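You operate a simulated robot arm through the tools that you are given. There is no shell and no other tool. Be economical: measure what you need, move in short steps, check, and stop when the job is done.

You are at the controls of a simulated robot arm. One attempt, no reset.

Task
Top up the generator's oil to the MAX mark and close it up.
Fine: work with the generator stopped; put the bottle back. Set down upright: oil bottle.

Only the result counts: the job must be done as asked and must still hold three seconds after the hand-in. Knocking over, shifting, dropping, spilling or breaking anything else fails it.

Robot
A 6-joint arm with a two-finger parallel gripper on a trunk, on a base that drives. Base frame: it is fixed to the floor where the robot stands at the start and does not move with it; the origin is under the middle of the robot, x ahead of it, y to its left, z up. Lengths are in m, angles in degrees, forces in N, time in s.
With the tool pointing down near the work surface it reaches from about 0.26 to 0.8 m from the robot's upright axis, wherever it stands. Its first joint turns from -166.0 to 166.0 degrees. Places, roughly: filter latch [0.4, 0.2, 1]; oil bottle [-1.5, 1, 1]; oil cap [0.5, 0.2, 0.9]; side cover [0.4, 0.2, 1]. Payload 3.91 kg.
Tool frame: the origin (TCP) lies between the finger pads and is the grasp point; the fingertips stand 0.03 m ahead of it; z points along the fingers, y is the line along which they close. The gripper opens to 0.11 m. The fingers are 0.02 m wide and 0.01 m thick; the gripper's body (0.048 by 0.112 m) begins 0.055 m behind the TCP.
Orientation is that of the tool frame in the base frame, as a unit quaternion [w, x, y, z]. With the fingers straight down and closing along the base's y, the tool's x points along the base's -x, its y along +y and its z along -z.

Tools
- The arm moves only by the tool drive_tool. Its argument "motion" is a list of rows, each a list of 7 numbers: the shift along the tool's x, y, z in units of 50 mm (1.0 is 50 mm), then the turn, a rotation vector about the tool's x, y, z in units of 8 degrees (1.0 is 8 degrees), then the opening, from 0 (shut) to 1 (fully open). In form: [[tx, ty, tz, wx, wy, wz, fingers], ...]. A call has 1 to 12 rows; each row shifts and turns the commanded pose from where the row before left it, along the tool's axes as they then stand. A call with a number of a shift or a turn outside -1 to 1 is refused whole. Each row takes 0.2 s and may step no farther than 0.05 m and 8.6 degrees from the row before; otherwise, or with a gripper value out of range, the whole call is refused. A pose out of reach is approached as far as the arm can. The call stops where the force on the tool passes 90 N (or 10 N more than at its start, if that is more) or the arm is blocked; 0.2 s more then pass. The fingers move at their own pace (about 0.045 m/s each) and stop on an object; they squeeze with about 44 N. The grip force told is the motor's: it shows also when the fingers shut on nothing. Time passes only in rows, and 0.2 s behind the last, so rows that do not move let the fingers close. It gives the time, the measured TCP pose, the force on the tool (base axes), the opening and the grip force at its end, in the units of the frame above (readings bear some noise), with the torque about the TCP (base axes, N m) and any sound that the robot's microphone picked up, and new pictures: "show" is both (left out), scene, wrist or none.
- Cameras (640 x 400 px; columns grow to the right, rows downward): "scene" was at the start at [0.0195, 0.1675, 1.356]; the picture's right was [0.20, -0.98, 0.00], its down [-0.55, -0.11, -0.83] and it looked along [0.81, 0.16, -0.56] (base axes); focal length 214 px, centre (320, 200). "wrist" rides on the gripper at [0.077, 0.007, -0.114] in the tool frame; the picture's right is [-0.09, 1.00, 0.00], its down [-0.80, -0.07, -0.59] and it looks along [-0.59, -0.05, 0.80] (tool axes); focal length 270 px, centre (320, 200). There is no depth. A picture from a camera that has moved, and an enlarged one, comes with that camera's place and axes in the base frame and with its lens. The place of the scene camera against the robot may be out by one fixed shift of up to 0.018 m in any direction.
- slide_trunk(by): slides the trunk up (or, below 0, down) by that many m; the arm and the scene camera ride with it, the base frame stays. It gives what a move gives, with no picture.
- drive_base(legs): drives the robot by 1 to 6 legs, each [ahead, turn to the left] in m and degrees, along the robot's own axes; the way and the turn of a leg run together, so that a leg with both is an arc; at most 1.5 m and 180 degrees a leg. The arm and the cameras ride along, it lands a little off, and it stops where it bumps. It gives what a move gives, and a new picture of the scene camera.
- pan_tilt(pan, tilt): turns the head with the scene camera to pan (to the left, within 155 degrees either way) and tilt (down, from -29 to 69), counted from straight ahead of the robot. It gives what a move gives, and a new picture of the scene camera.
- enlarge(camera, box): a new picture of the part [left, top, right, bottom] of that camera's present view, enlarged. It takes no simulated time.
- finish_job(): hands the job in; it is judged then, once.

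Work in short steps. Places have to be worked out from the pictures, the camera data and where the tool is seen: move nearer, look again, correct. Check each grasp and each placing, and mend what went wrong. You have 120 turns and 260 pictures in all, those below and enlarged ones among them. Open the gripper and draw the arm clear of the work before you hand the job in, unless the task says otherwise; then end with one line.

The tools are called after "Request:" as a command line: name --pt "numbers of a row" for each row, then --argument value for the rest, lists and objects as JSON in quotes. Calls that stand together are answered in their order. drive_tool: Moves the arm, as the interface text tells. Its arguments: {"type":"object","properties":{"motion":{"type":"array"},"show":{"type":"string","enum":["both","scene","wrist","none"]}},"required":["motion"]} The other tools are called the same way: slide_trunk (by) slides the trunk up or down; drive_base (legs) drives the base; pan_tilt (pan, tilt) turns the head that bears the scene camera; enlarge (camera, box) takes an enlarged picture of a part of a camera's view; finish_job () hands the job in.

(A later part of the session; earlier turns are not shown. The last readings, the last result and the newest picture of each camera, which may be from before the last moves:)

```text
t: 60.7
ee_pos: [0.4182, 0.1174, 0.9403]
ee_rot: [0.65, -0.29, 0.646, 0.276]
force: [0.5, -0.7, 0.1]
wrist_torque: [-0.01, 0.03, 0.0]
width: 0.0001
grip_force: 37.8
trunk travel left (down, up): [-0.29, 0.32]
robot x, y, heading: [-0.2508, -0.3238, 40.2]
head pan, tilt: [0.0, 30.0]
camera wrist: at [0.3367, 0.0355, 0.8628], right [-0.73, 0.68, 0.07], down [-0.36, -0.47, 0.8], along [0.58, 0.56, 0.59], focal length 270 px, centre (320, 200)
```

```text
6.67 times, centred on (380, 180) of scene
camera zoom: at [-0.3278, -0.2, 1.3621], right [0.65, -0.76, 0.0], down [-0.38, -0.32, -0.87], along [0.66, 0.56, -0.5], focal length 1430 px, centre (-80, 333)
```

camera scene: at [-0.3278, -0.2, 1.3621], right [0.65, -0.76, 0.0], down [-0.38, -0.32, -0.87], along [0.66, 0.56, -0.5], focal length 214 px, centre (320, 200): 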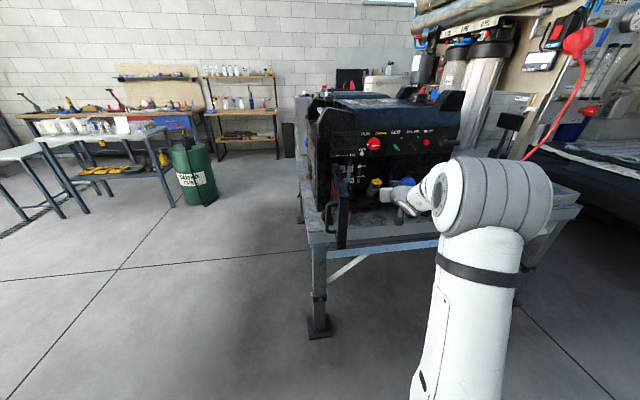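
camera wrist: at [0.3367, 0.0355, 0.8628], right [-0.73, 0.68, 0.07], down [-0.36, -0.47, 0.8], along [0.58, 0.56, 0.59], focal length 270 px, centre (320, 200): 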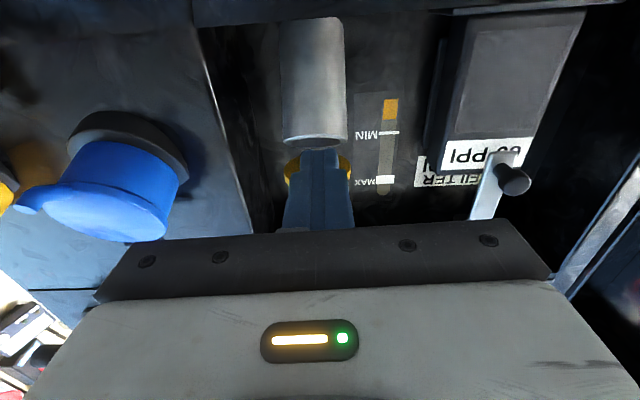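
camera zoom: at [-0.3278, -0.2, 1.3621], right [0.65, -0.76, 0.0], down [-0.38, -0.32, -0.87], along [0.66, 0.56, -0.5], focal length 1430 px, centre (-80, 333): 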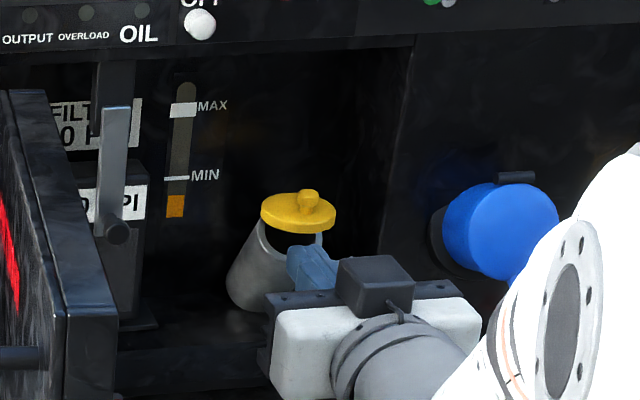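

The tip is under the lid. I'll raise 4 cm, then push forward to swing the lid back.

Request:
drive_tool --pt "-0.4 0 0 0 0 0 0" --pt "-0.4 0 0 0 0 0 0" --pt "-0.3 0 0.4 0 0 0 0" --pt "-0.1 0 0.5 0 0 0 0" --show "wrist"

Request:
enlarge --camera "scene" --box '[340, 150, 420, 210]'

```text
t: 61.7
ee_pos: [0.4359, 0.1397, 0.9994]
ee_rot: [0.647, -0.292, 0.65, 0.274]
force: [-39.4, -26.3, -5.5]
wrist_torque: [0.1, -0.23, 0.21]
width: 0.0
grip_force: 37.8
trunk travel left (down, up): [-0.29, 0.32]
robot x, y, heading: [-0.2537, -0.3199, 40.4]
head pan, tilt: [0.0, 30.0]
stopped in row 4: the force on the tool passed its limit (the readings are from after the stop); the commanded pose is now the measured one
camera wrist: at [0.3542, 0.057, 0.9221], right [-0.73, 0.68, 0.07], down [-0.36, -0.46, 0.81], along [0.58, 0.57, 0.58], focal length 270 px, centre (320, 200)
```

wrist: 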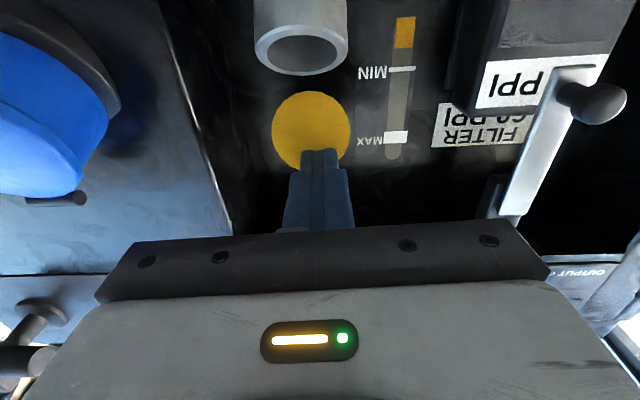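

```text
6.67 times, centred on (380, 180) of scene
camera zoom: at [-0.3391, -0.2089, 1.3621], right [0.65, -0.76, 0.0], down [-0.37, -0.32, -0.87], along [0.67, 0.56, -0.49], focal length 1430 px, centre (-80, 333)
```

zoom: 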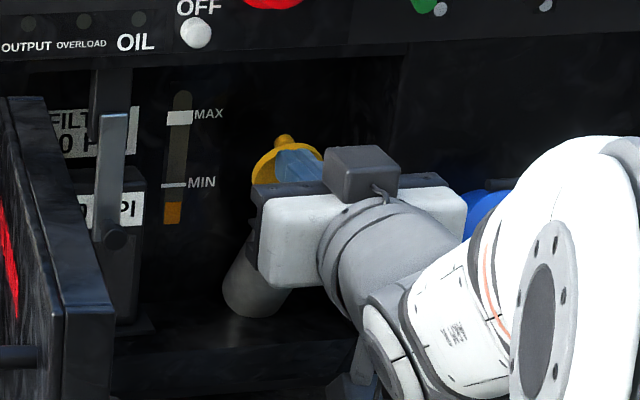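

The lid stands upright against its stop and the mouth is clear. I'll back the hand away and confirm that the lid stays.

Request:
drive_tool --pt "0 0 -0.8 0 0 0 0" --pt "0 0 -1 0 0 0 0" --pt "0 0 -1 0 0 0 0" --pt "0 0 -1 0 0 0 0" --show "wrist"

Request:
enlarge --camera "scene" --box '[320, 130, 420, 220]'

Request:
enlarge --camera "wrist" --box '[220, 60, 440, 240]'

```text
t: 62.7
ee_pos: [0.316, 0.0072, 0.9952]
ee_rot: [0.645, -0.291, 0.652, 0.273]
force: [0.2, -0.7, 0.0]
wrist_torque: [0.01, -0.01, 0.04]
width: 0.0
grip_force: 37.3
trunk travel left (down, up): [-0.29, 0.32]
robot x, y, heading: [-0.253, -0.3243, 40.3]
head pan, tilt: [0.0, 30.0]
camera wrist: at [0.2333, -0.0753, 0.9203], right [-0.73, 0.68, 0.07], down [-0.35, -0.46, 0.81], along [0.58, 0.57, 0.58], focal length 270 px, centre (320, 200)
```

wrist: 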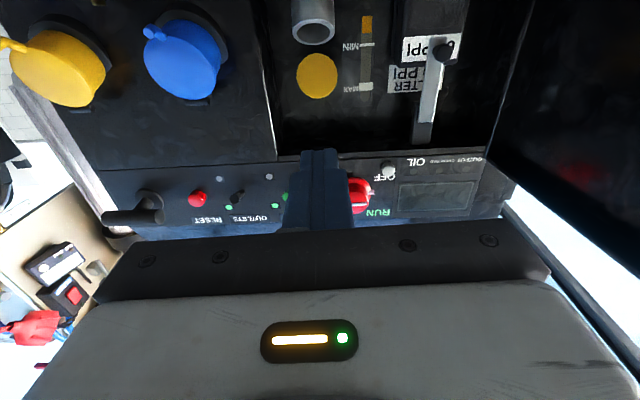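

```text
4.44 times, centred on (370, 175) of scene
camera zoom: at [-0.3282, -0.2002, 1.3621], right [0.65, -0.76, 0.0], down [-0.38, -0.32, -0.87], along [0.66, 0.56, -0.5], focal length 953 px, centre (98, 311)
```

zoom: 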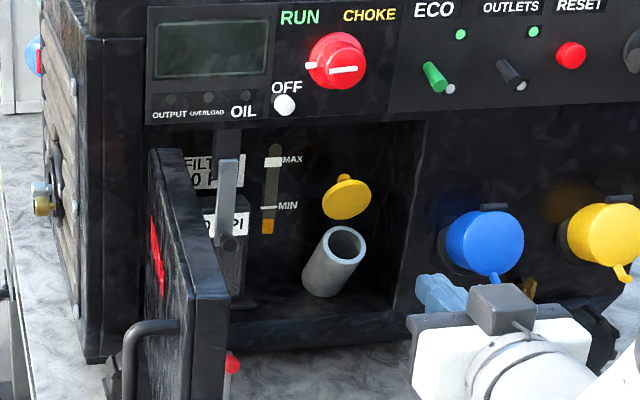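

```text
2.22 times, centred on (330, 150) of wrist
camera zoom: at [0.2333, -0.0753, 0.9203], right [-0.73, 0.68, 0.07], down [-0.35, -0.46, 0.81], along [0.58, 0.57, 0.58], focal length 601 px, centre (298, 311)
```

zoom: 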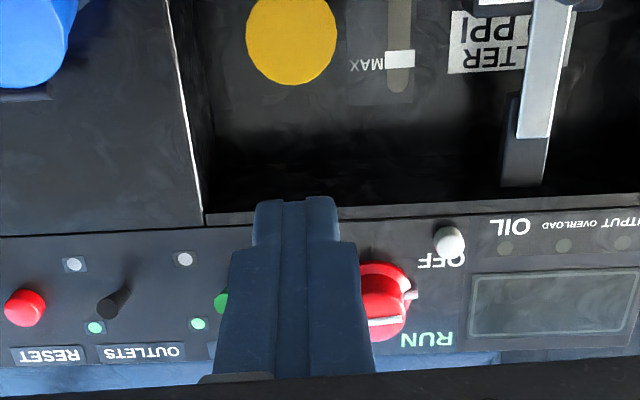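

The neck is fully open with the lid held back. Next comes the bottle: I'll back the base away so the arm clears the cover, then raise the arm.

Request:
drive_base --legs '[[-0.4, 0]]'

Request:
drive_tool --pt "-1 0 0 0 0 0 0.5" --pt "-1 0 -0.2 0 0 0 1" --pt "-0.6 0 -0.8 0 0 0 1" --pt "0 0 -1 0 0 0 1" --pt "0 0 -0.8 0 0 0 1" --show "none"

```text
t: 65.2
ee_pos: [0.01, -0.2508, 0.9954]
ee_rot: [0.644, -0.293, 0.652, 0.273]
force: [-0.1, 0.2, -0.3]
wrist_torque: [-0.04, -0.01, 0.01]
width: 0.0
grip_force: 37.3
trunk travel left (down, up): [-0.29, 0.32]
robot x, y, heading: [-0.5592, -0.5836, 40.4]
head pan, tilt: [0.0, 30.0]
camera scene: at [-0.6347, -0.4596, 1.3621], right [0.65, -0.76, 0.0], down [-0.38, -0.32, -0.87], along [0.66, 0.56, -0.5], focal length 214 px, centre (320, 200)
```

scene: 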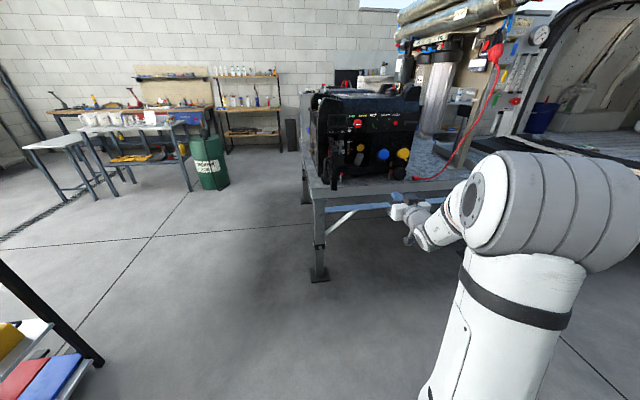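

```text
refused: row 2 steps farther than a row can; nothing moved
```

Request:
drive_tool --pt "-1 0 0 0 0 0 0.5" --pt "-0.9 0 -0.2 0 0 0 1" --pt "-0.6 0 -0.7 0 0 0 1" --pt "0 0 -1 0 0 0 1" --pt "0 0 -0.8 0 0 0 1" --show "none"

Request:
pan_tilt --pan 75 --tilt 25

```text
t: 66.4
ee_pos: [-0.083, -0.3472, 1.1245]
ee_rot: [0.644, -0.292, 0.652, 0.273]
force: [0.0, -0.9, -0.3]
wrist_torque: [0.0, 0.0, 0.04]
width: 0.1037
grip_force: 0.1
trunk travel left (down, up): [-0.29, 0.32]
robot x, y, heading: [-0.5553, -0.5872, 40.2]
head pan, tilt: [0.0, 30.0]
```

```text
t: 67.9
ee_pos: [-0.0822, -0.3476, 1.1237]
ee_rot: [0.644, -0.292, 0.652, 0.273]
force: [-0.4, 0.2, -0.1]
wrist_torque: [0.03, 0.03, -0.01]
width: 0.1099
grip_force: 0.0
trunk travel left (down, up): [-0.29, 0.32]
robot x, y, heading: [-0.5575, -0.5871, 40.1]
head pan, tilt: [75.0, 25.0]
camera scene: at [-0.7432, -0.4348, 1.37], right [0.9, 0.43, 0.0], down [0.18, -0.38, -0.91], along [-0.39, 0.82, -0.42], focal length 214 px, centre (320, 200)
```

scene: 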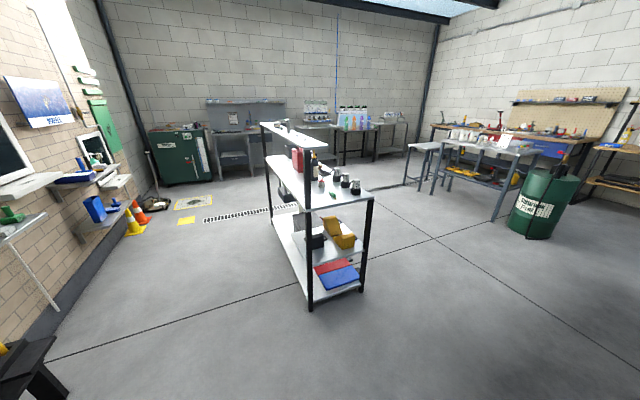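

Request:
enlarge --camera "scene" --box '[255, 115, 385, 215]'

```text
4.00 times, centred on (320, 165) of scene
camera zoom: at [-0.7432, -0.4348, 1.37], right [0.9, 0.43, 0.0], down [0.18, -0.38, -0.91], along [-0.39, 0.82, -0.42], focal length 858 px, centre (320, 340)
```

zoom: 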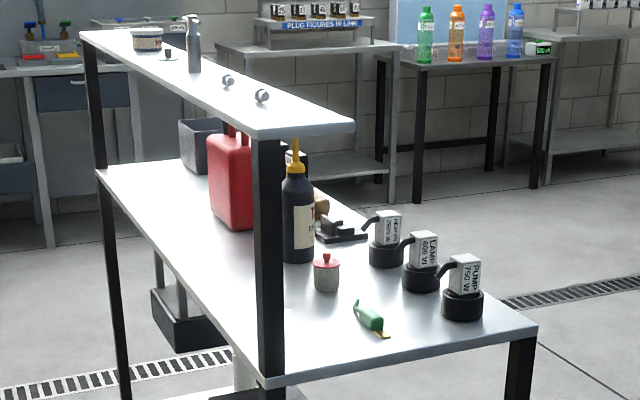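

The bottle is near (-1.43, 0.92) on a shelf at z ≈ 0.835. The clear approach is from the rack's open front (far side), so I'll drive around to it.

Request:
drive_base --legs '[[0, 45.5], [1.0, 0], [0.79, 0], [0, 65.5], [0.9, 0]]'

```text
t: 86.2
ee_pos: [-1.5525, 2.0158, 1.1232]
ee_rot: [-0.148, 0.701, -0.137, -0.684]
force: [0.1, 0.1, 0.6]
wrist_torque: [-0.01, 0.01, -0.01]
width: 0.1099
grip_force: 0.0
trunk travel left (down, up): [-0.29, 0.32]
robot x, y, heading: [-1.1675, 1.6482, 149.8]
head pan, tilt: [75.0, 25.0]
camera scene: at [-1.2373, 1.4159, 1.37], right [-0.7, 0.71, 0.0], down [0.3, 0.3, -0.91], along [-0.65, -0.64, -0.42], focal length 214 px, centre (320, 200)
```

scene: 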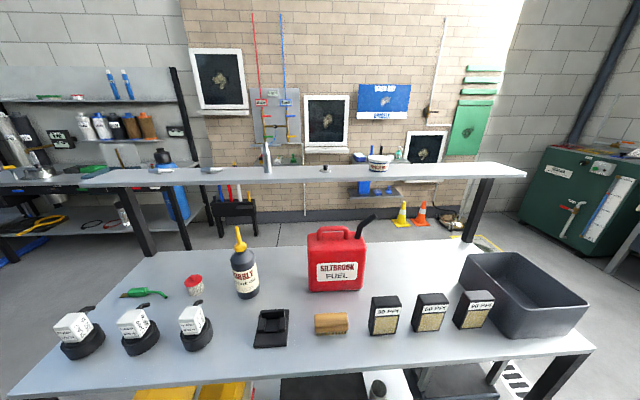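

The view is clear: the bottle is at (-1.423, 0.919), its body spans z 0.835–0.97 and the spout tip is at 1.064. I'll turn the base to face it.

Request:
drive_base --legs '[[0, 94]]'

Request:
pan_tilt --pan 5 --tilt 30

```text
t: 90.6
ee_pos: [-1.5027, 1.2354, 1.1234]
ee_rot: [0.404, 0.574, 0.425, -0.571]
force: [-0.7, 0.3, -0.5]
wrist_torque: [0.0, 0.02, -0.01]
width: 0.1098
grip_force: 0.1
trunk travel left (down, up): [-0.29, 0.32]
robot x, y, heading: [-1.1732, 1.6456, -115.7]
head pan, tilt: [75.0, 25.0]
camera scene: at [-0.9228, 1.592, 1.37], right [-0.65, -0.76, 0.0], down [-0.32, 0.28, -0.91], along [0.69, -0.59, -0.42], focal length 214 px, centre (320, 200)
```

scene: 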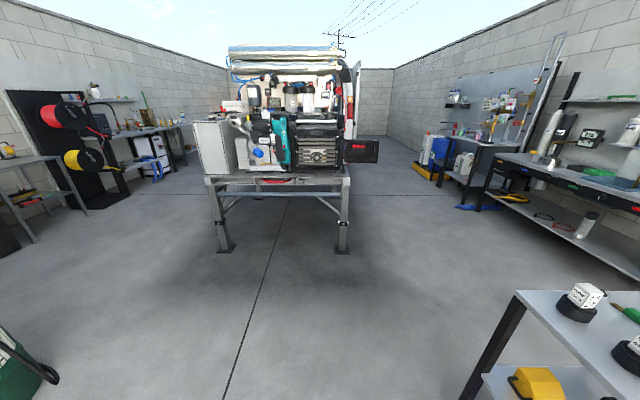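

```text
t: 92.0
ee_pos: [-1.5024, 1.2351, 1.1244]
ee_rot: [0.404, 0.574, 0.425, -0.571]
force: [0.0, -0.4, 0.3]
wrist_torque: [0.0, -0.03, -0.02]
width: 0.1101
grip_force: 0.0
trunk travel left (down, up): [-0.29, 0.32]
robot x, y, heading: [-1.1732, 1.6458, -115.6]
head pan, tilt: [5.0, 30.0]
camera scene: at [-1.0247, 1.5673, 1.3621], right [-0.94, 0.35, 0.0], down [0.18, 0.47, -0.87], along [-0.31, -0.81, -0.5], focal length 214 px, centre (320, 200)
```

scene: 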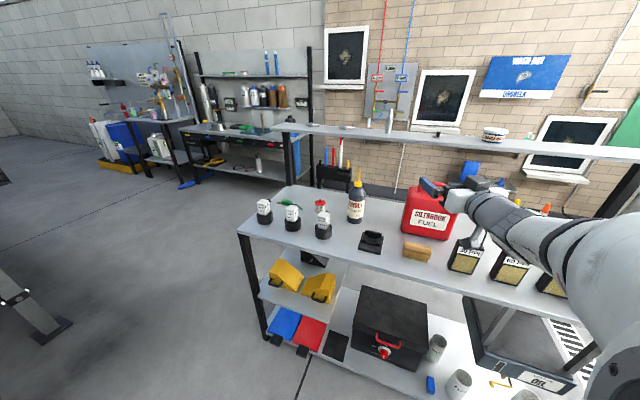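

I'll move in front of the bottle at height, pitch down 15° so the wrist camera clears the shelf items, then lower to z ≈ 0.95.

Request:
drive_tool --pt "0 0.684 0.552 0 0 0 1" --pt "0 0.684 0.552 0 0 0 1" --pt "0 0.684 0.552 0 0 0 1" --pt "0 0.684 0.552 0 0 0 1" --pt "0 0.684 0.552 0 0 0 1" --pt "0 0 0 0 0.9 0 1" --pt "0 0 0 0 0.9 0 1"

```text
t: 93.6
ee_pos: [-1.4095, 1.0617, 1.1148]
ee_rot: [0.347, 0.642, 0.472, -0.495]
force: [-0.2, 0.4, 0.3]
wrist_torque: [-0.03, -0.01, -0.03]
width: 0.1099
grip_force: 0.1
out of reach, approached as far as the arm can: row 5
trunk travel left (down, up): [-0.29, 0.32]
robot x, y, heading: [-1.1706, 1.6489, -115.9]
head pan, tilt: [5.0, 30.0]
camera scene: at [-1.0247, 1.5675, 1.3621], right [-0.94, 0.35, 0.0], down [0.18, 0.47, -0.87], along [-0.31, -0.81, -0.5], focal length 214 px, centre (320, 200)
camera wrist: at [-1.3627, 1.1839, 1.0706], right [0.94, -0.33, 0.06], down [0.06, 0.35, 0.93], along [-0.33, -0.87, 0.35], focal length 270 px, centre (320, 200)
```

scene: 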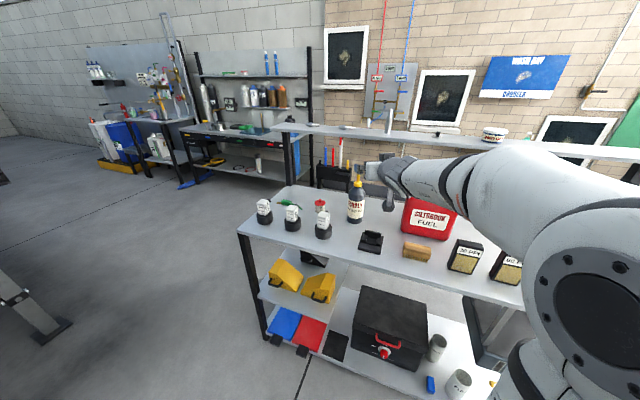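
wrist: 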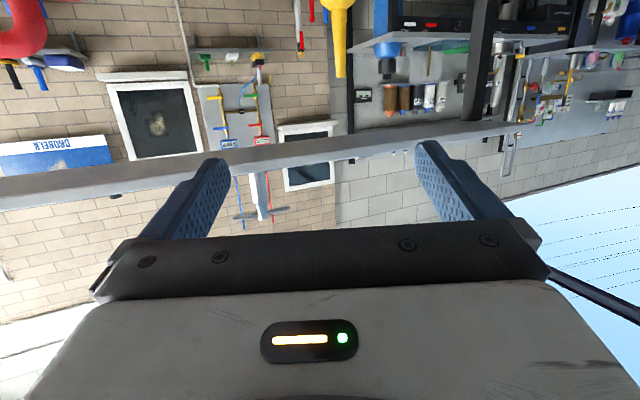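

The arm hit its reach limit, so I'll pull the hand back 15 cm and drive the base 15 cm closer.

Request:
drive_tool --pt "0 0 -1 0 0 0 1" --pt "0 0 -1 0 0 0 1" --pt "0 0 -1 0 0 0 1" --show "none"

Request:
drive_base --legs '[[0.16, 0]]'

```text
t: 94.4
ee_pos: [-1.3656, 1.196, 1.1515]
ee_rot: [0.348, 0.642, 0.475, -0.491]
force: [-0.5, 0.2, -0.2]
wrist_torque: [0.01, 0.0, 0.03]
width: 0.11
grip_force: 0.0
trunk travel left (down, up): [-0.29, 0.32]
robot x, y, heading: [-1.1714, 1.6457, -116.0]
head pan, tilt: [5.0, 30.0]
```

```text
t: 95.8
ee_pos: [-1.4351, 1.0549, 1.1539]
ee_rot: [0.347, 0.643, 0.474, -0.492]
force: [-0.3, -0.1, 0.7]
wrist_torque: [-0.01, -0.04, -0.01]
width: 0.1099
grip_force: 0.1
trunk travel left (down, up): [-0.29, 0.32]
robot x, y, heading: [-1.2379, 1.5049, -115.7]
head pan, tilt: [5.0, 30.0]
camera scene: at [-1.0936, 1.4246, 1.3622], right [-0.94, 0.35, 0.0], down [0.18, 0.47, -0.87], along [-0.31, -0.81, -0.5], focal length 214 px, centre (320, 200)
```

scene: 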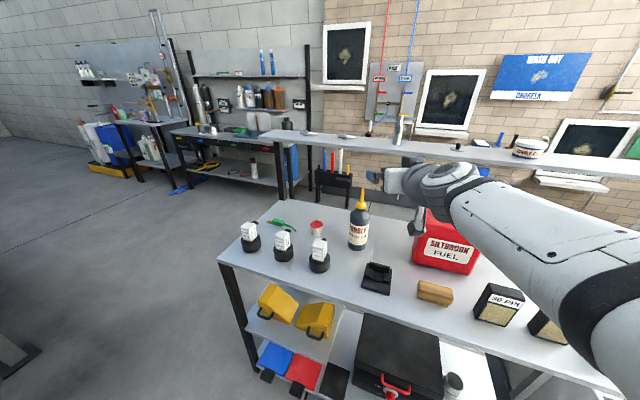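

Now I'll lower to the pre-grasp point 13 cm in front of the bottle.

Request:
drive_tool --pt "0.79 0.204 0.18 0 0 0 1" --pt "0.79 0.204 0.18 0 0 0 1" --pt "0.79 0.204 0.18 0 0 0 1" --pt "0.79 0.204 0.18 0 0 0 1" --pt "0.75 0.204 0.18 0 0 0 1"

Request:
enlarge --camera "scene" --box '[300, 160, 440, 300]'

```text
t: 97.0
ee_pos: [-1.4429, 1.0389, 0.9589]
ee_rot: [0.348, 0.642, 0.475, -0.49]
force: [0.3, -0.1, 0.5]
wrist_torque: [0.03, -0.04, 0.03]
width: 0.11
grip_force: 0.1
out of reach, approached as far as the arm can: row 3, 4, 5
trunk travel left (down, up): [-0.29, 0.32]
robot x, y, heading: [-1.2365, 1.5078, -115.8]
head pan, tilt: [5.0, 30.0]
camera scene: at [-1.0941, 1.4237, 1.3621], right [-0.94, 0.35, 0.0], down [0.18, 0.47, -0.87], along [-0.31, -0.81, -0.5], focal length 214 px, centre (320, 200)
camera wrist: at [-1.3952, 1.1606, 0.9159], right [0.94, -0.33, 0.07], down [0.06, 0.35, 0.94], along [-0.33, -0.88, 0.35], focal length 270 px, centre (320, 200)
```

scene: 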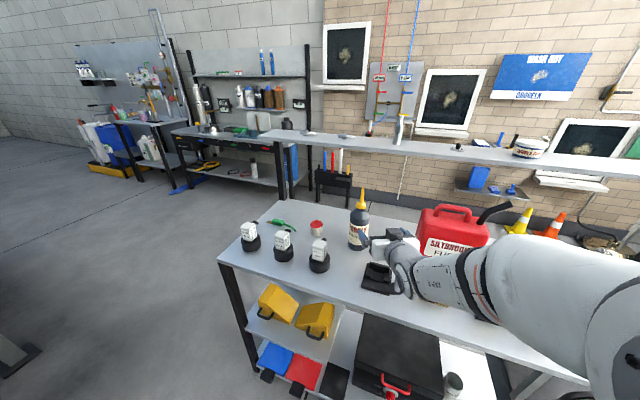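
wrist: 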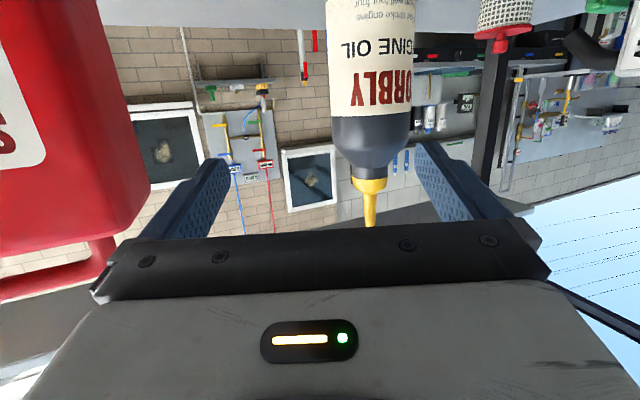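

```text
2.86 times, centred on (370, 230) of scene
camera zoom: at [-1.0941, 1.4237, 1.3621], right [-0.94, 0.35, 0.0], down [0.18, 0.47, -0.87], along [-0.31, -0.81, -0.5], focal length 613 px, centre (177, 114)
```

zoom: 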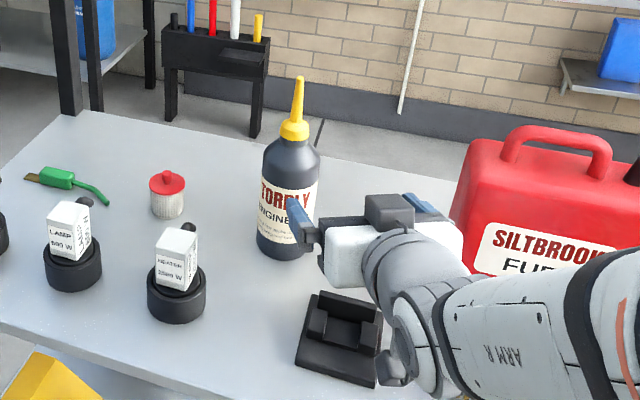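

The hand yaw is at a wrist limit for this azimuth. I'll yaw the hand about 10° more to the left and then shift sideways to line up with the bottle.

Request:
drive_tool --pt "0 0 0 -0.6 0 -0.17 1" --pt "0 0 0 -0.6 0 -0.17 1" --pt "0 0.26 0 0 0 0 1" --pt "0 0.26 0 0 0 0 1" --show "wrist"

```text
t: 98.0
ee_pos: [-1.4156, 1.035, 0.9585]
ee_rot: [0.387, 0.6, 0.528, -0.459]
force: [0.0, 0.4, 0.6]
wrist_torque: [0.03, 0.02, 0.0]
width: 0.11
grip_force: 0.0
trunk travel left (down, up): [-0.29, 0.32]
robot x, y, heading: [-1.2371, 1.5063, -115.8]
head pan, tilt: [5.0, 30.0]
camera wrist: at [-1.3902, 1.1632, 0.9164], right [0.98, -0.17, 0.07], down [0.0, 0.35, 0.94], along [-0.18, -0.92, 0.35], focal length 270 px, centre (320, 200)
```

wrist: 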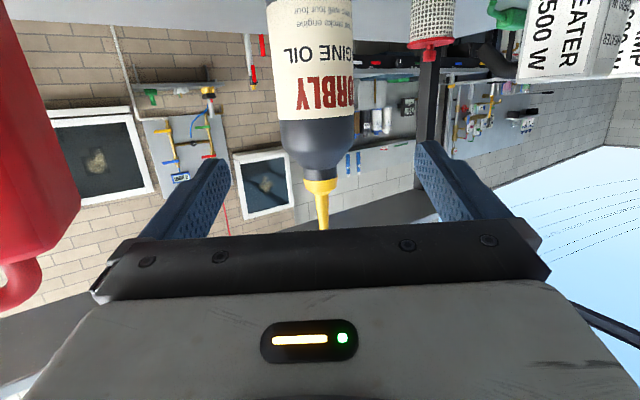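

The bottle is centred between the open fingers. I'll advance about 10 cm horizontally so it sits between the pads.

Request:
drive_tool --pt "-0.19 0 0.67 0 0 0 1" --pt "-0.19 0 0.67 0 0 0 1" --pt "-0.15 0 0.67 0 0 0 1"

Request:
enlarge --camera "scene" --box '[310, 170, 420, 280]'

```text
t: 98.8
ee_pos: [-1.4296, 0.9314, 0.9582]
ee_rot: [0.387, 0.601, 0.528, -0.459]
force: [-0.5, -0.2, 0.8]
wrist_torque: [-0.03, 0.02, 0.01]
width: 0.11
grip_force: 0.0
trunk travel left (down, up): [-0.29, 0.32]
robot x, y, heading: [-1.2412, 1.5049, -115.6]
head pan, tilt: [5.0, 30.0]
camera scene: at [-1.0937, 1.4244, 1.3621], right [-0.94, 0.35, 0.0], down [0.18, 0.47, -0.87], along [-0.31, -0.81, -0.5], focal length 214 px, centre (320, 200)
camera wrist: at [-1.4052, 1.0593, 0.9145], right [0.98, -0.17, 0.07], down [0.0, 0.35, 0.94], along [-0.18, -0.92, 0.35], focal length 270 px, centre (320, 200)
```

scene: 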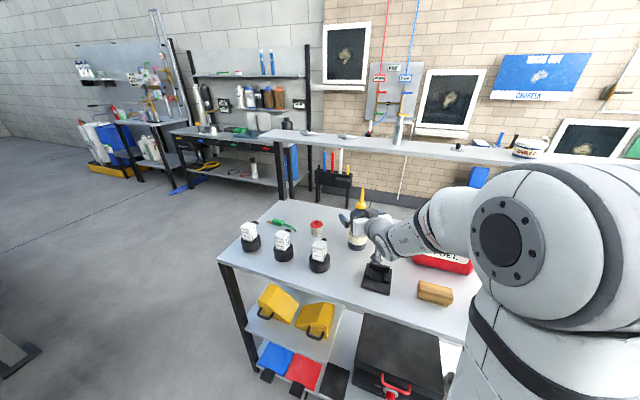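
wrist: 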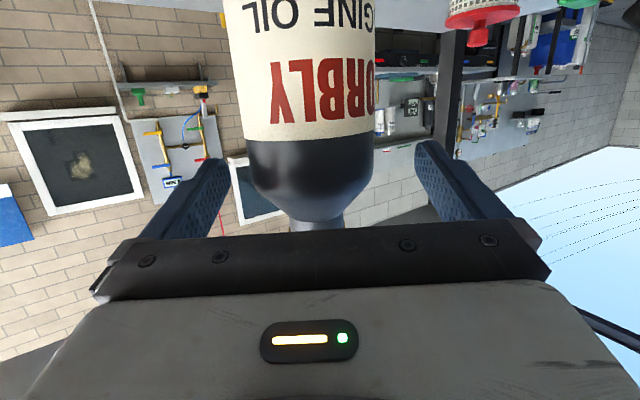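

```text
3.64 times, centred on (365, 225) of scene
camera zoom: at [-1.0937, 1.4244, 1.3621], right [-0.94, 0.35, 0.0], down [0.18, 0.47, -0.87], along [-0.31, -0.81, -0.5], focal length 780 px, centre (156, 109)
```

zoom: 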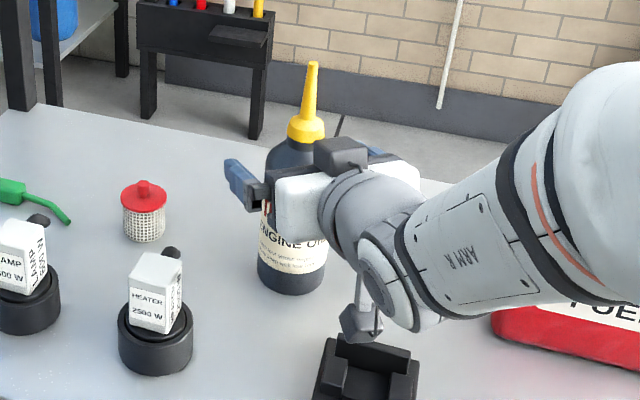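

The pads are at the shoulder taper, so I'd rather grip lower. I'll pitch 6° more, which raises the wrist camera over the tray, and lower 18 mm before closing.

Request:
drive_tool --pt "0 0 0 0 0.75 0 1" --pt "0.17 0 0.07 0 0 0 1" --pt "0.16 0 0.07 0 0 0 1" --show "wrist"

```text
t: 99.6
ee_pos: [-1.4314, 0.931, 0.9392]
ee_rot: [0.36, 0.623, 0.548, -0.426]
force: [0.0, 0.2, 1.5]
wrist_torque: [-0.01, 0.0, 0.0]
width: 0.11
grip_force: 0.0
trunk travel left (down, up): [-0.29, 0.32]
robot x, y, heading: [-1.2395, 1.5066, -115.6]
head pan, tilt: [5.0, 30.0]
camera wrist: at [-1.4048, 1.0632, 0.9103], right [0.98, -0.17, 0.06], down [-0.02, 0.25, 0.97], along [-0.18, -0.95, 0.25], focal length 270 px, centre (320, 200)
```

wrist: 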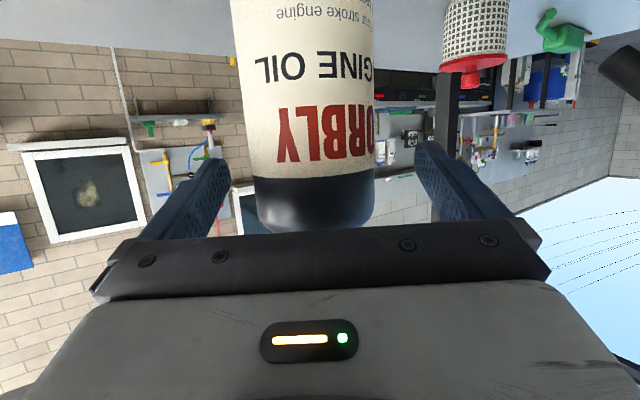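

Now the pads are on the cylinder. Closing.

Request:
drive_tool --pt "0 0 0 0 0 0 0.6" --pt "0 0 0 0 0 0 0" --pt "0 0 0 0 0 0 0" --pt "0 0 0 0 0 0 0" --pt "0 0 0 0 0 0 0" --show "wrist"

```text
t: 100.8
ee_pos: [-1.4325, 0.9318, 0.9392]
ee_rot: [0.36, 0.623, 0.547, -0.428]
force: [-2.3, 0.1, 2.9]
wrist_torque: [-0.14, 0.05, -0.03]
width: 0.0645
grip_force: 44.0
trunk travel left (down, up): [-0.29, 0.32]
robot x, y, heading: [-1.237, 1.5058, -115.6]
head pan, tilt: [5.0, 30.0]
camera wrist: at [-1.405, 1.0632, 0.9107], right [0.98, -0.17, 0.06], down [-0.02, 0.25, 0.97], along [-0.18, -0.95, 0.25], focal length 270 px, centre (320, 200)
```

wrist: 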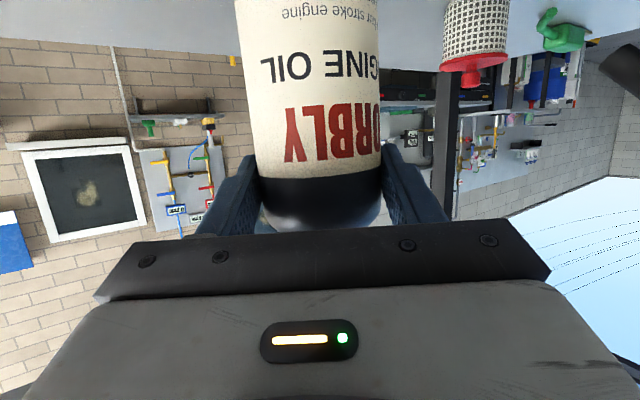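

Gripped at 64.5 mm. Lifting straight up gently.

Request:
drive_tool --pt "-0.2 0 -0.08 0 0 0 0" --pt "-0.5 0 -0.2 0 0 0 0" --pt "-0.7 0 -0.28 0 0 0 0" --pt "-0.7 0 -0.28 0 0 0 0" --pt "-0.7 0 -0.28 0 0 0 0" --show "both"

```text
t: 102.0
ee_pos: [-1.4284, 0.9299, 1.0888]
ee_rot: [0.36, 0.623, 0.547, -0.428]
force: [-0.6, -1.0, -4.5]
wrist_torque: [0.06, -0.02, 0.01]
width: 0.0649
grip_force: 43.9
trunk travel left (down, up): [-0.29, 0.32]
robot x, y, heading: [-1.238, 1.5065, -115.8]
head pan, tilt: [5.0, 30.0]
camera scene: at [-1.0939, 1.4239, 1.362], right [-0.94, 0.35, 0.0], down [0.18, 0.47, -0.87], along [-0.31, -0.81, -0.5], focal length 214 px, centre (320, 200)
camera wrist: at [-1.4024, 1.0618, 1.0606], right [0.98, -0.17, 0.06], down [-0.02, 0.25, 0.97], along [-0.18, -0.95, 0.25], focal length 270 px, centre (320, 200)
```

scene: 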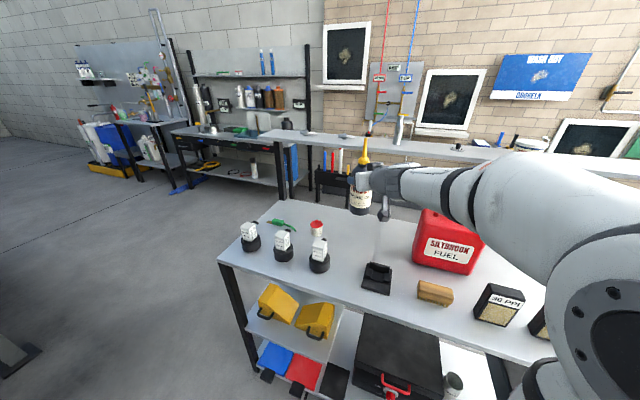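
wrist: 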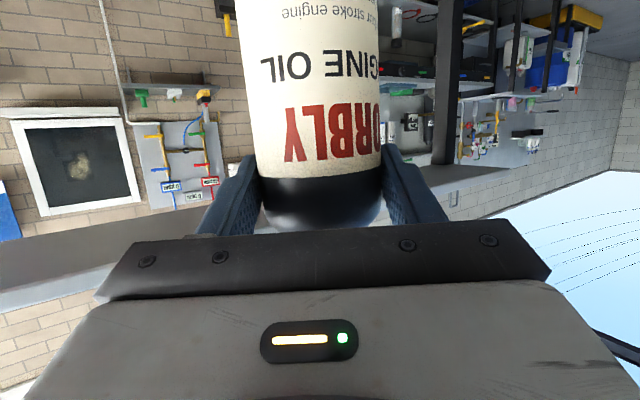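

The bottle weighs about 4.5 N and is held firmly upright. I'll back away from the rack and drive the loop back towards the generator.

Request:
drive_base --legs '[[-0.35, 0], [0, 69], [0.92, 0], [0, -45], [1.0, 0], [0.55, 0]]'

```text
t: 121.3
ee_pos: [-0.4614, -1.0134, 1.089]
ee_rot: [0.441, 0.497, 0.664, -0.344]
force: [0.7, -0.4, -4.6]
wrist_torque: [0.12, 0.04, 0.02]
width: 0.0651
grip_force: 44.2
trunk travel left (down, up): [-0.29, 0.32]
robot x, y, heading: [-0.5216, -0.4125, -92.3]
head pan, tilt: [5.0, 30.0]
camera scene: at [-0.3557, -0.4311, 1.3621], right [-1.0, -0.05, 0.0], down [-0.02, 0.5, -0.87], along [0.04, -0.86, -0.5], focal length 214 px, centre (320, 200)
```

scene: 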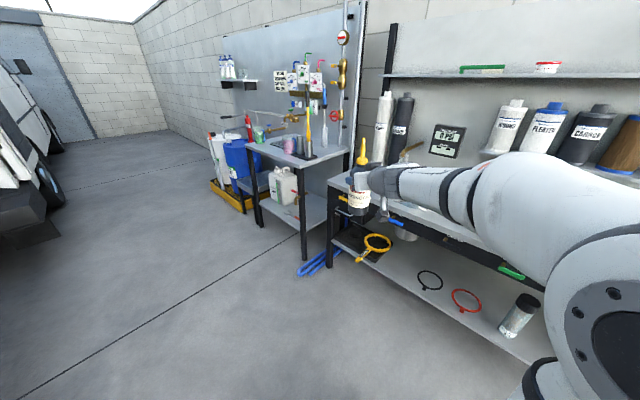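

All clear. Now I'll go to a point in front and to the right of the generator and face it (heading about 45°).

Request:
drive_base --legs '[[0, 58.6], [0.54, 0], [0, 78.7]]'

```text
t: 130.4
ee_pos: [0.2862, -0.225, 1.0893]
ee_rot: [0.479, -0.44, 0.704, 0.286]
force: [-0.5, 0.2, -5.3]
wrist_torque: [-0.06, 0.04, -0.01]
width: 0.0648
grip_force: 43.7
trunk travel left (down, up): [-0.29, 0.32]
robot x, y, heading: [-0.0604, -0.7271, 44.8]
head pan, tilt: [5.0, 30.0]
camera scene: at [-0.1525, -0.6036, 1.362], right [0.76, -0.65, 0.0], down [-0.32, -0.38, -0.87], along [0.56, 0.66, -0.5], focal length 214 px, centre (320, 200)
```

scene: 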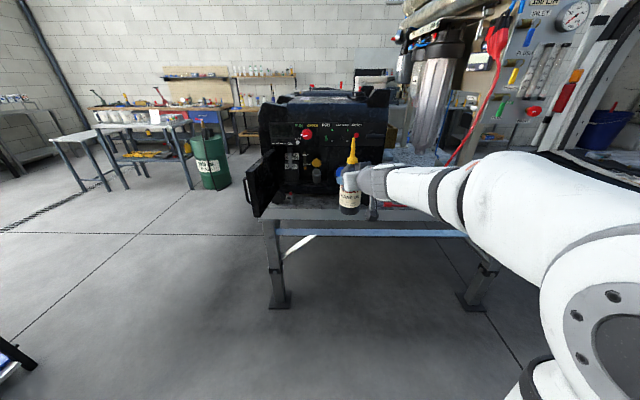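

Now I'll yaw the hand so the finger direction is 50° left of the panel normal, then roll the bottle to 60° in free space (not enough to pour), so its spout points in and right.

Request:
drive_tool --pt "0 0 0 -0.926 -0.02 -0.378 0" --pt "0 0 0 -0.926 -0.02 -0.378 0" --pt "0 0 0 -0.926 -0.02 -0.378 0" --pt "0 0 0 -0.926 -0.02 -0.378 0" --pt "0 0 0 -0.374 0 0.927 0" --pt "0 0 0 -0.374 0 0.927 0" --pt "0 0 0 -0.374 0 0.927 0" --show "scene"

```text
t: 132.0
ee_pos: [0.2868, -0.2261, 1.0892]
ee_rot: [0.246, -0.526, 0.63, 0.515]
force: [-0.1, 0.1, -5.4]
wrist_torque: [-0.04, -0.11, -0.03]
width: 0.0646
grip_force: 43.9
trunk travel left (down, up): [-0.29, 0.32]
robot x, y, heading: [-0.0558, -0.7221, 44.5]
head pan, tilt: [5.0, 30.0]
camera scene: at [-0.1524, -0.6035, 1.362], right [0.76, -0.65, 0.0], down [-0.32, -0.38, -0.87], along [0.56, 0.66, -0.5], focal length 214 px, centre (320, 200)
```

scene: 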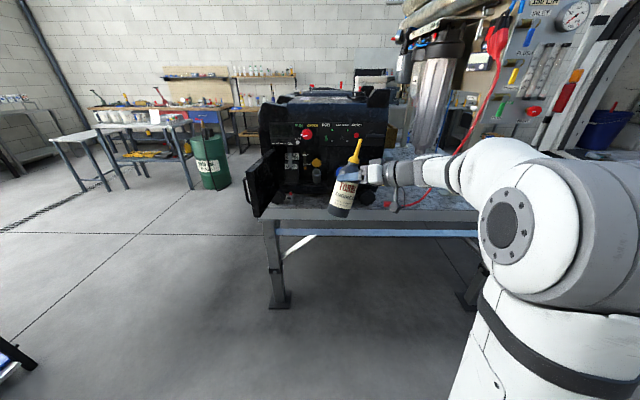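

Working well. I'll drive the base 0.2 m closer.

Request:
drive_base --legs '[[0.18, 0]]'

Request:
pan_tilt --pan 5 --tilt 38

```text
t: 133.5
ee_pos: [0.4142, -0.0988, 1.0887]
ee_rot: [0.247, -0.526, 0.631, 0.515]
force: [0.0, 0.0, -4.8]
wrist_torque: [-0.1, -0.06, -0.03]
width: 0.0648
grip_force: 44.0
trunk travel left (down, up): [-0.29, 0.32]
robot x, y, heading: [0.0711, -0.601, 44.8]
head pan, tilt: [5.0, 30.0]
camera scene: at [-0.0251, -0.4772, 1.362], right [0.76, -0.65, 0.0], down [-0.32, -0.38, -0.87], along [0.56, 0.66, -0.5], focal length 214 px, centre (320, 200)
```

scene: 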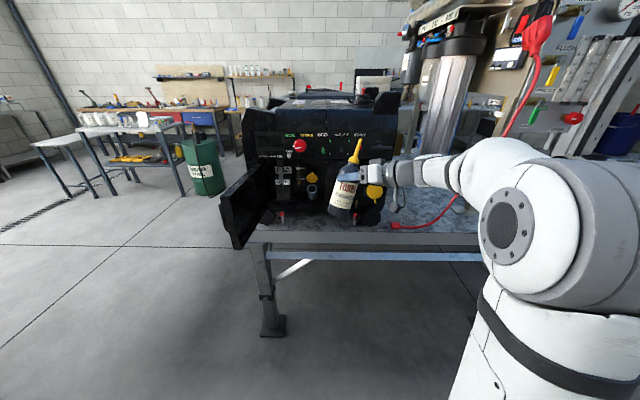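

```text
t: 134.2
ee_pos: [0.4139, -0.0984, 1.0887]
ee_rot: [0.247, -0.527, 0.63, 0.515]
force: [0.2, -1.7, -6.0]
wrist_torque: [-0.08, -0.09, 0.05]
width: 0.0649
grip_force: 43.6
trunk travel left (down, up): [-0.29, 0.32]
robot x, y, heading: [0.0669, -0.6011, 45.0]
head pan, tilt: [5.0, 38.0]
camera scene: at [-0.0278, -0.4804, 1.3497], right [0.76, -0.65, 0.0], down [-0.4, -0.47, -0.79], along [0.51, 0.6, -0.62], focal length 214 px, centre (320, 200)
```

scene: 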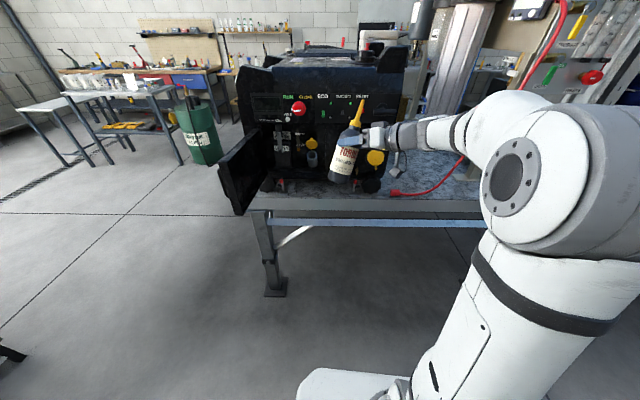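

The bottle frame works out neatly: fingers along +y, tilt towards +x. I'll roll on to 64° and bring the bottle in front of the compartment.

Request:
drive_tool --pt "0 0 0 -0.374 0 0.927 0" --pt "0 0 0 -0.374 0 0.927 0" --pt "0 0 0 -0.374 0 0.927 0" --pt "0 0 0 -0.374 0 0.927 0" --pt "0 0 0 -0.374 0 0.927 0" --pt "0.359 -0.222 0.723 0 0 0 0" --pt "0.359 -0.222 0.723 0 0 0 0" --pt "0.359 -0.222 0.723 0 0 0 0" --pt "0.359 -0.222 0.723 0 0 0 0" --pt "0.359 -0.222 0.723 0 0 0 0" --pt "0.359 -0.222 0.723 0 0 0 0"

Request:
enlarge --camera "scene" --box '[230, 90, 400, 210]'

```text
t: 136.6
ee_pos: [0.2697, 0.0484, 0.9453]
ee_rot: [0.001, -0.327, 0.693, 0.643]
force: [0.2, -0.1, -4.6]
wrist_torque: [-0.07, -0.19, -0.01]
width: 0.065
grip_force: 44.3
trunk travel left (down, up): [-0.29, 0.32]
robot x, y, heading: [0.0651, -0.599, 44.8]
head pan, tilt: [5.0, 38.0]
camera scene: at [-0.0278, -0.4803, 1.3497], right [0.76, -0.65, 0.0], down [-0.4, -0.47, -0.79], along [0.51, 0.6, -0.62], focal length 214 px, centre (320, 200)
camera wrist: at [0.2546, -0.0895, 0.9389], right [-0.38, 0.0, 0.92], down [0.91, -0.17, 0.38], along [0.15, 0.99, 0.06], focal length 270 px, centre (320, 200)
```

scene: 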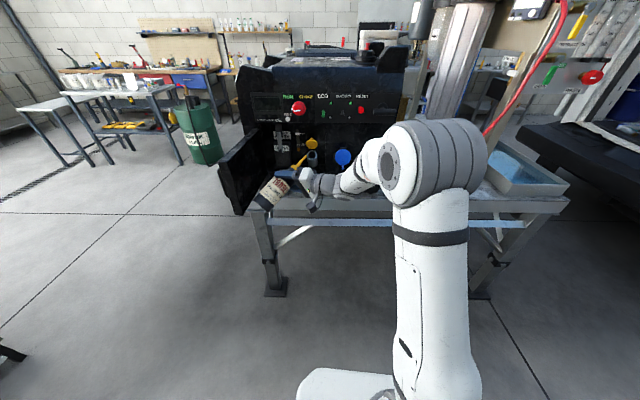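
wrist: 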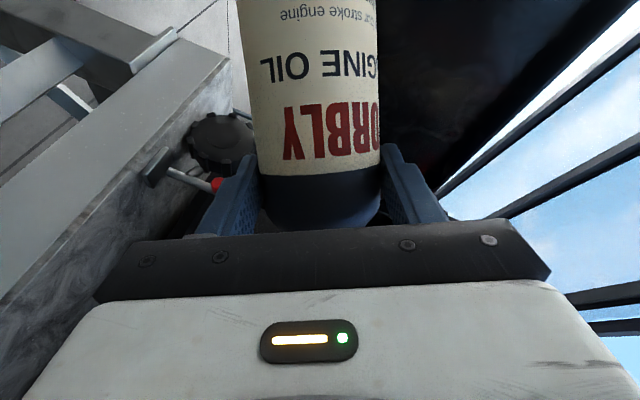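

```text
3.33 times, centred on (315, 150) of scene
camera zoom: at [-0.0278, -0.4803, 1.3497], right [0.76, -0.65, 0.0], down [-0.4, -0.47, -0.79], along [0.51, 0.6, -0.62], focal length 715 px, centre (337, 367)
```

zoom: 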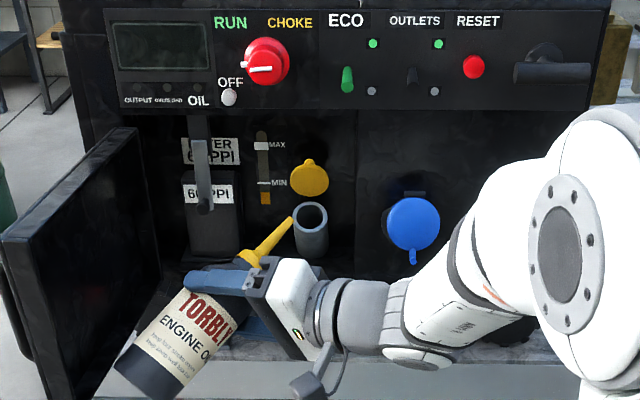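

The gauge, mouth and spout are all in view, and the spout tip matches my model ((0.380, 0.073, 1.00)). The mouth is at about (0.463, 0.160, 0.937). I'll move the tip two-thirds of the way in.

Request:
drive_tool --pt "-0.718 -0.376 0.33 0 0 0 0" --pt "-0.718 -0.376 0.33 0 0 0 0" --show "wrist"

Request:
enlarge --camera "scene" --box '[260, 110, 370, 190]'

```text
t: 137.2
ee_pos: [0.3312, 0.1128, 0.9384]
ee_rot: [0.001, -0.325, 0.694, 0.642]
force: [-0.2, 0.3, -4.2]
wrist_torque: [-0.07, -0.22, -0.01]
width: 0.0652
grip_force: 43.8
trunk travel left (down, up): [-0.29, 0.32]
robot x, y, heading: [0.0699, -0.6014, 44.8]
head pan, tilt: [5.0, 38.0]
camera wrist: at [0.3148, -0.0259, 0.9307], right [-0.38, 0.0, 0.92], down [0.91, -0.17, 0.38], along [0.15, 0.99, 0.06], focal length 270 px, centre (320, 200)
```

wrist: 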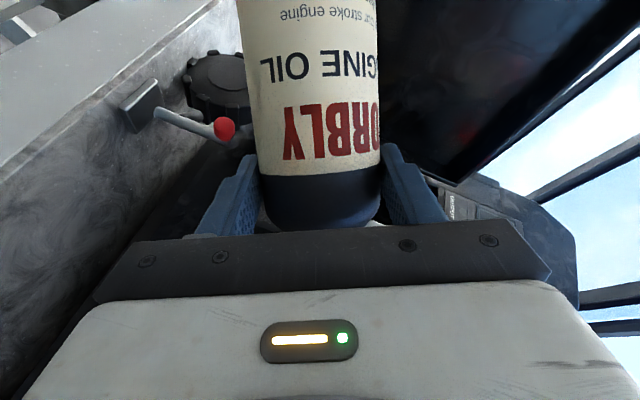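

```text
5.00 times, centred on (315, 150) of scene
camera zoom: at [-0.0276, -0.4799, 1.3496], right [0.76, -0.65, 0.0], down [-0.4, -0.47, -0.79], along [0.51, 0.6, -0.62], focal length 1072 px, centre (345, 450)
```

zoom: 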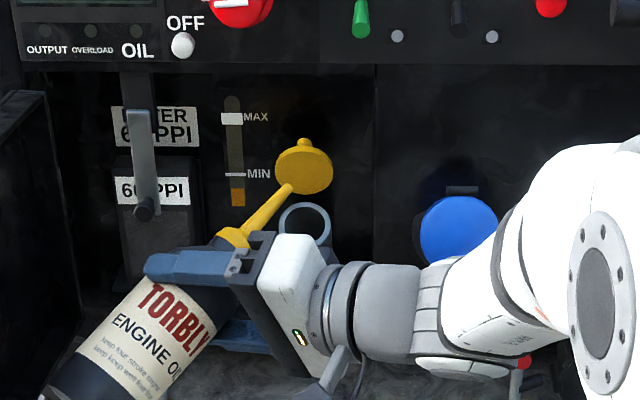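

The tip now sits just in front of the lid. I'll bring it down over the mouth, then roll 16° while keeping the tip fixed, and look.

Request:
drive_tool --pt "-0.1 -0.3 0.1 0 0 0 0" --pt "-0.1 -0.31 0.09 0 0 0 0" --pt "-0.022 0.348 -0.009 -0.374 0 0.927 0" --show "none"

Request:
enlarge --camera "scene" --box '[270, 115, 350, 175]'

```text
t: 138.0
ee_pos: [0.3413, 0.1248, 0.9302]
ee_rot: [-0.049, -0.28, 0.696, 0.659]
force: [0.0, 0.0, -4.1]
wrist_torque: [-0.06, -0.21, 0.01]
width: 0.0649
grip_force: 43.8
trunk travel left (down, up): [-0.29, 0.32]
robot x, y, heading: [0.0643, -0.5994, 45.2]
head pan, tilt: [5.0, 38.0]
```

```text
6.67 times, centred on (310, 145) of scene
camera zoom: at [-0.0276, -0.4799, 1.3497], right [0.76, -0.65, 0.0], down [-0.4, -0.47, -0.79], along [0.51, 0.6, -0.62], focal length 1430 px, centre (387, 567)
```

zoom: 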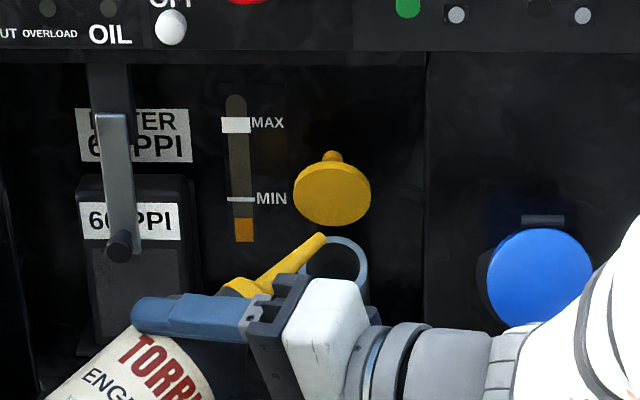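

By dropping a plumb line in the image, the tip should shift about 1 cm right. I'll correct that and roll to 88° with the tip held fixed.

Request:
drive_tool --pt "-0.078 -0.044 -0.164 0 0 0 0" --pt "-0.022 0.348 -0.009 -0.374 0 0.927 0" --pt "-0.022 0.348 -0.009 -0.374 0 0.927 0" --show "wrist"

Request:
enlarge --camera "scene" --box '[270, 115, 350, 175]'

```text
t: 138.8
ee_pos: [0.3414, 0.119, 0.9631]
ee_rot: [-0.148, -0.185, 0.692, 0.682]
force: [0.0, 0.4, -4.0]
wrist_torque: [-0.05, -0.2, -0.02]
width: 0.0649
grip_force: 43.4
trunk travel left (down, up): [-0.29, 0.32]
robot x, y, heading: [0.0658, -0.6012, 44.9]
head pan, tilt: [5.0, 38.0]
camera wrist: at [0.3255, -0.0193, 0.9692], right [0.03, 0.04, 1.0], down [0.99, -0.16, -0.02], along [0.16, 0.99, -0.04], focal length 270 px, centre (320, 200)
```

wrist: 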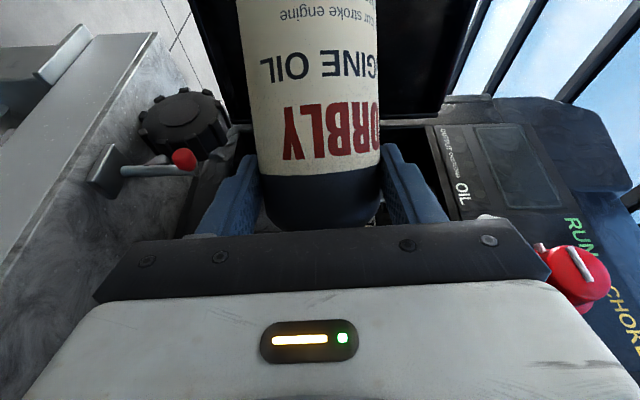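

```text
6.67 times, centred on (310, 145) of scene
camera zoom: at [-0.0279, -0.4802, 1.3497], right [0.76, -0.65, 0.0], down [-0.4, -0.47, -0.79], along [0.51, 0.6, -0.62], focal length 1430 px, centre (387, 567)
```

zoom: 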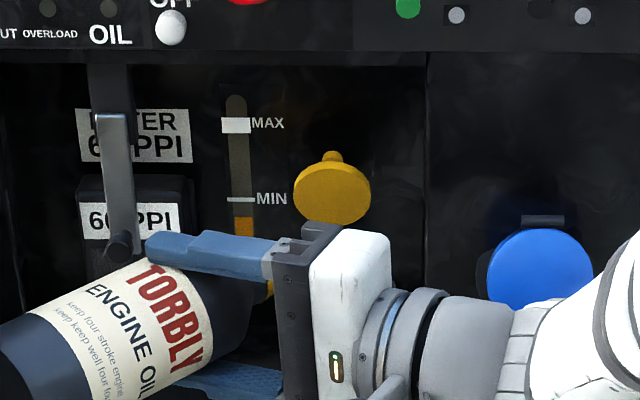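

The hand now hides the spout, but the model gives the tip at (0.4645, 0.144, 0.970), within the mouth's outline. I'll lower it 16 mm and roll to 95°, then watch the gauge.

Request:
drive_tool --pt "-0.042 -0.32 0.088 0 0 0 0" --pt "-0.022 0.348 -0.009 -0.374 0 0.927 0" --show "none"

Request:
enlarge --camera "scene" --box '[270, 115, 350, 175]'

```text
t: 139.4
ee_pos: [0.3424, 0.1249, 0.9662]
ee_rot: [-0.197, -0.136, 0.684, 0.689]
force: [-0.5, 0.7, -5.0]
wrist_torque: [-0.04, -0.2, 0.01]
width: 0.0652
grip_force: 44.3
trunk travel left (down, up): [-0.29, 0.32]
robot x, y, heading: [0.0663, -0.6004, 44.8]
head pan, tilt: [5.0, 38.0]
```

```text
6.67 times, centred on (310, 145) of scene
camera zoom: at [-0.0277, -0.4799, 1.3497], right [0.76, -0.65, 0.0], down [-0.4, -0.47, -0.79], along [0.51, 0.6, -0.62], focal length 1430 px, centre (387, 567)
```

zoom: 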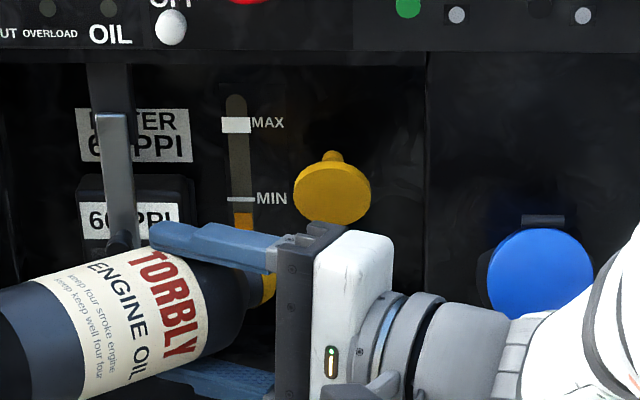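

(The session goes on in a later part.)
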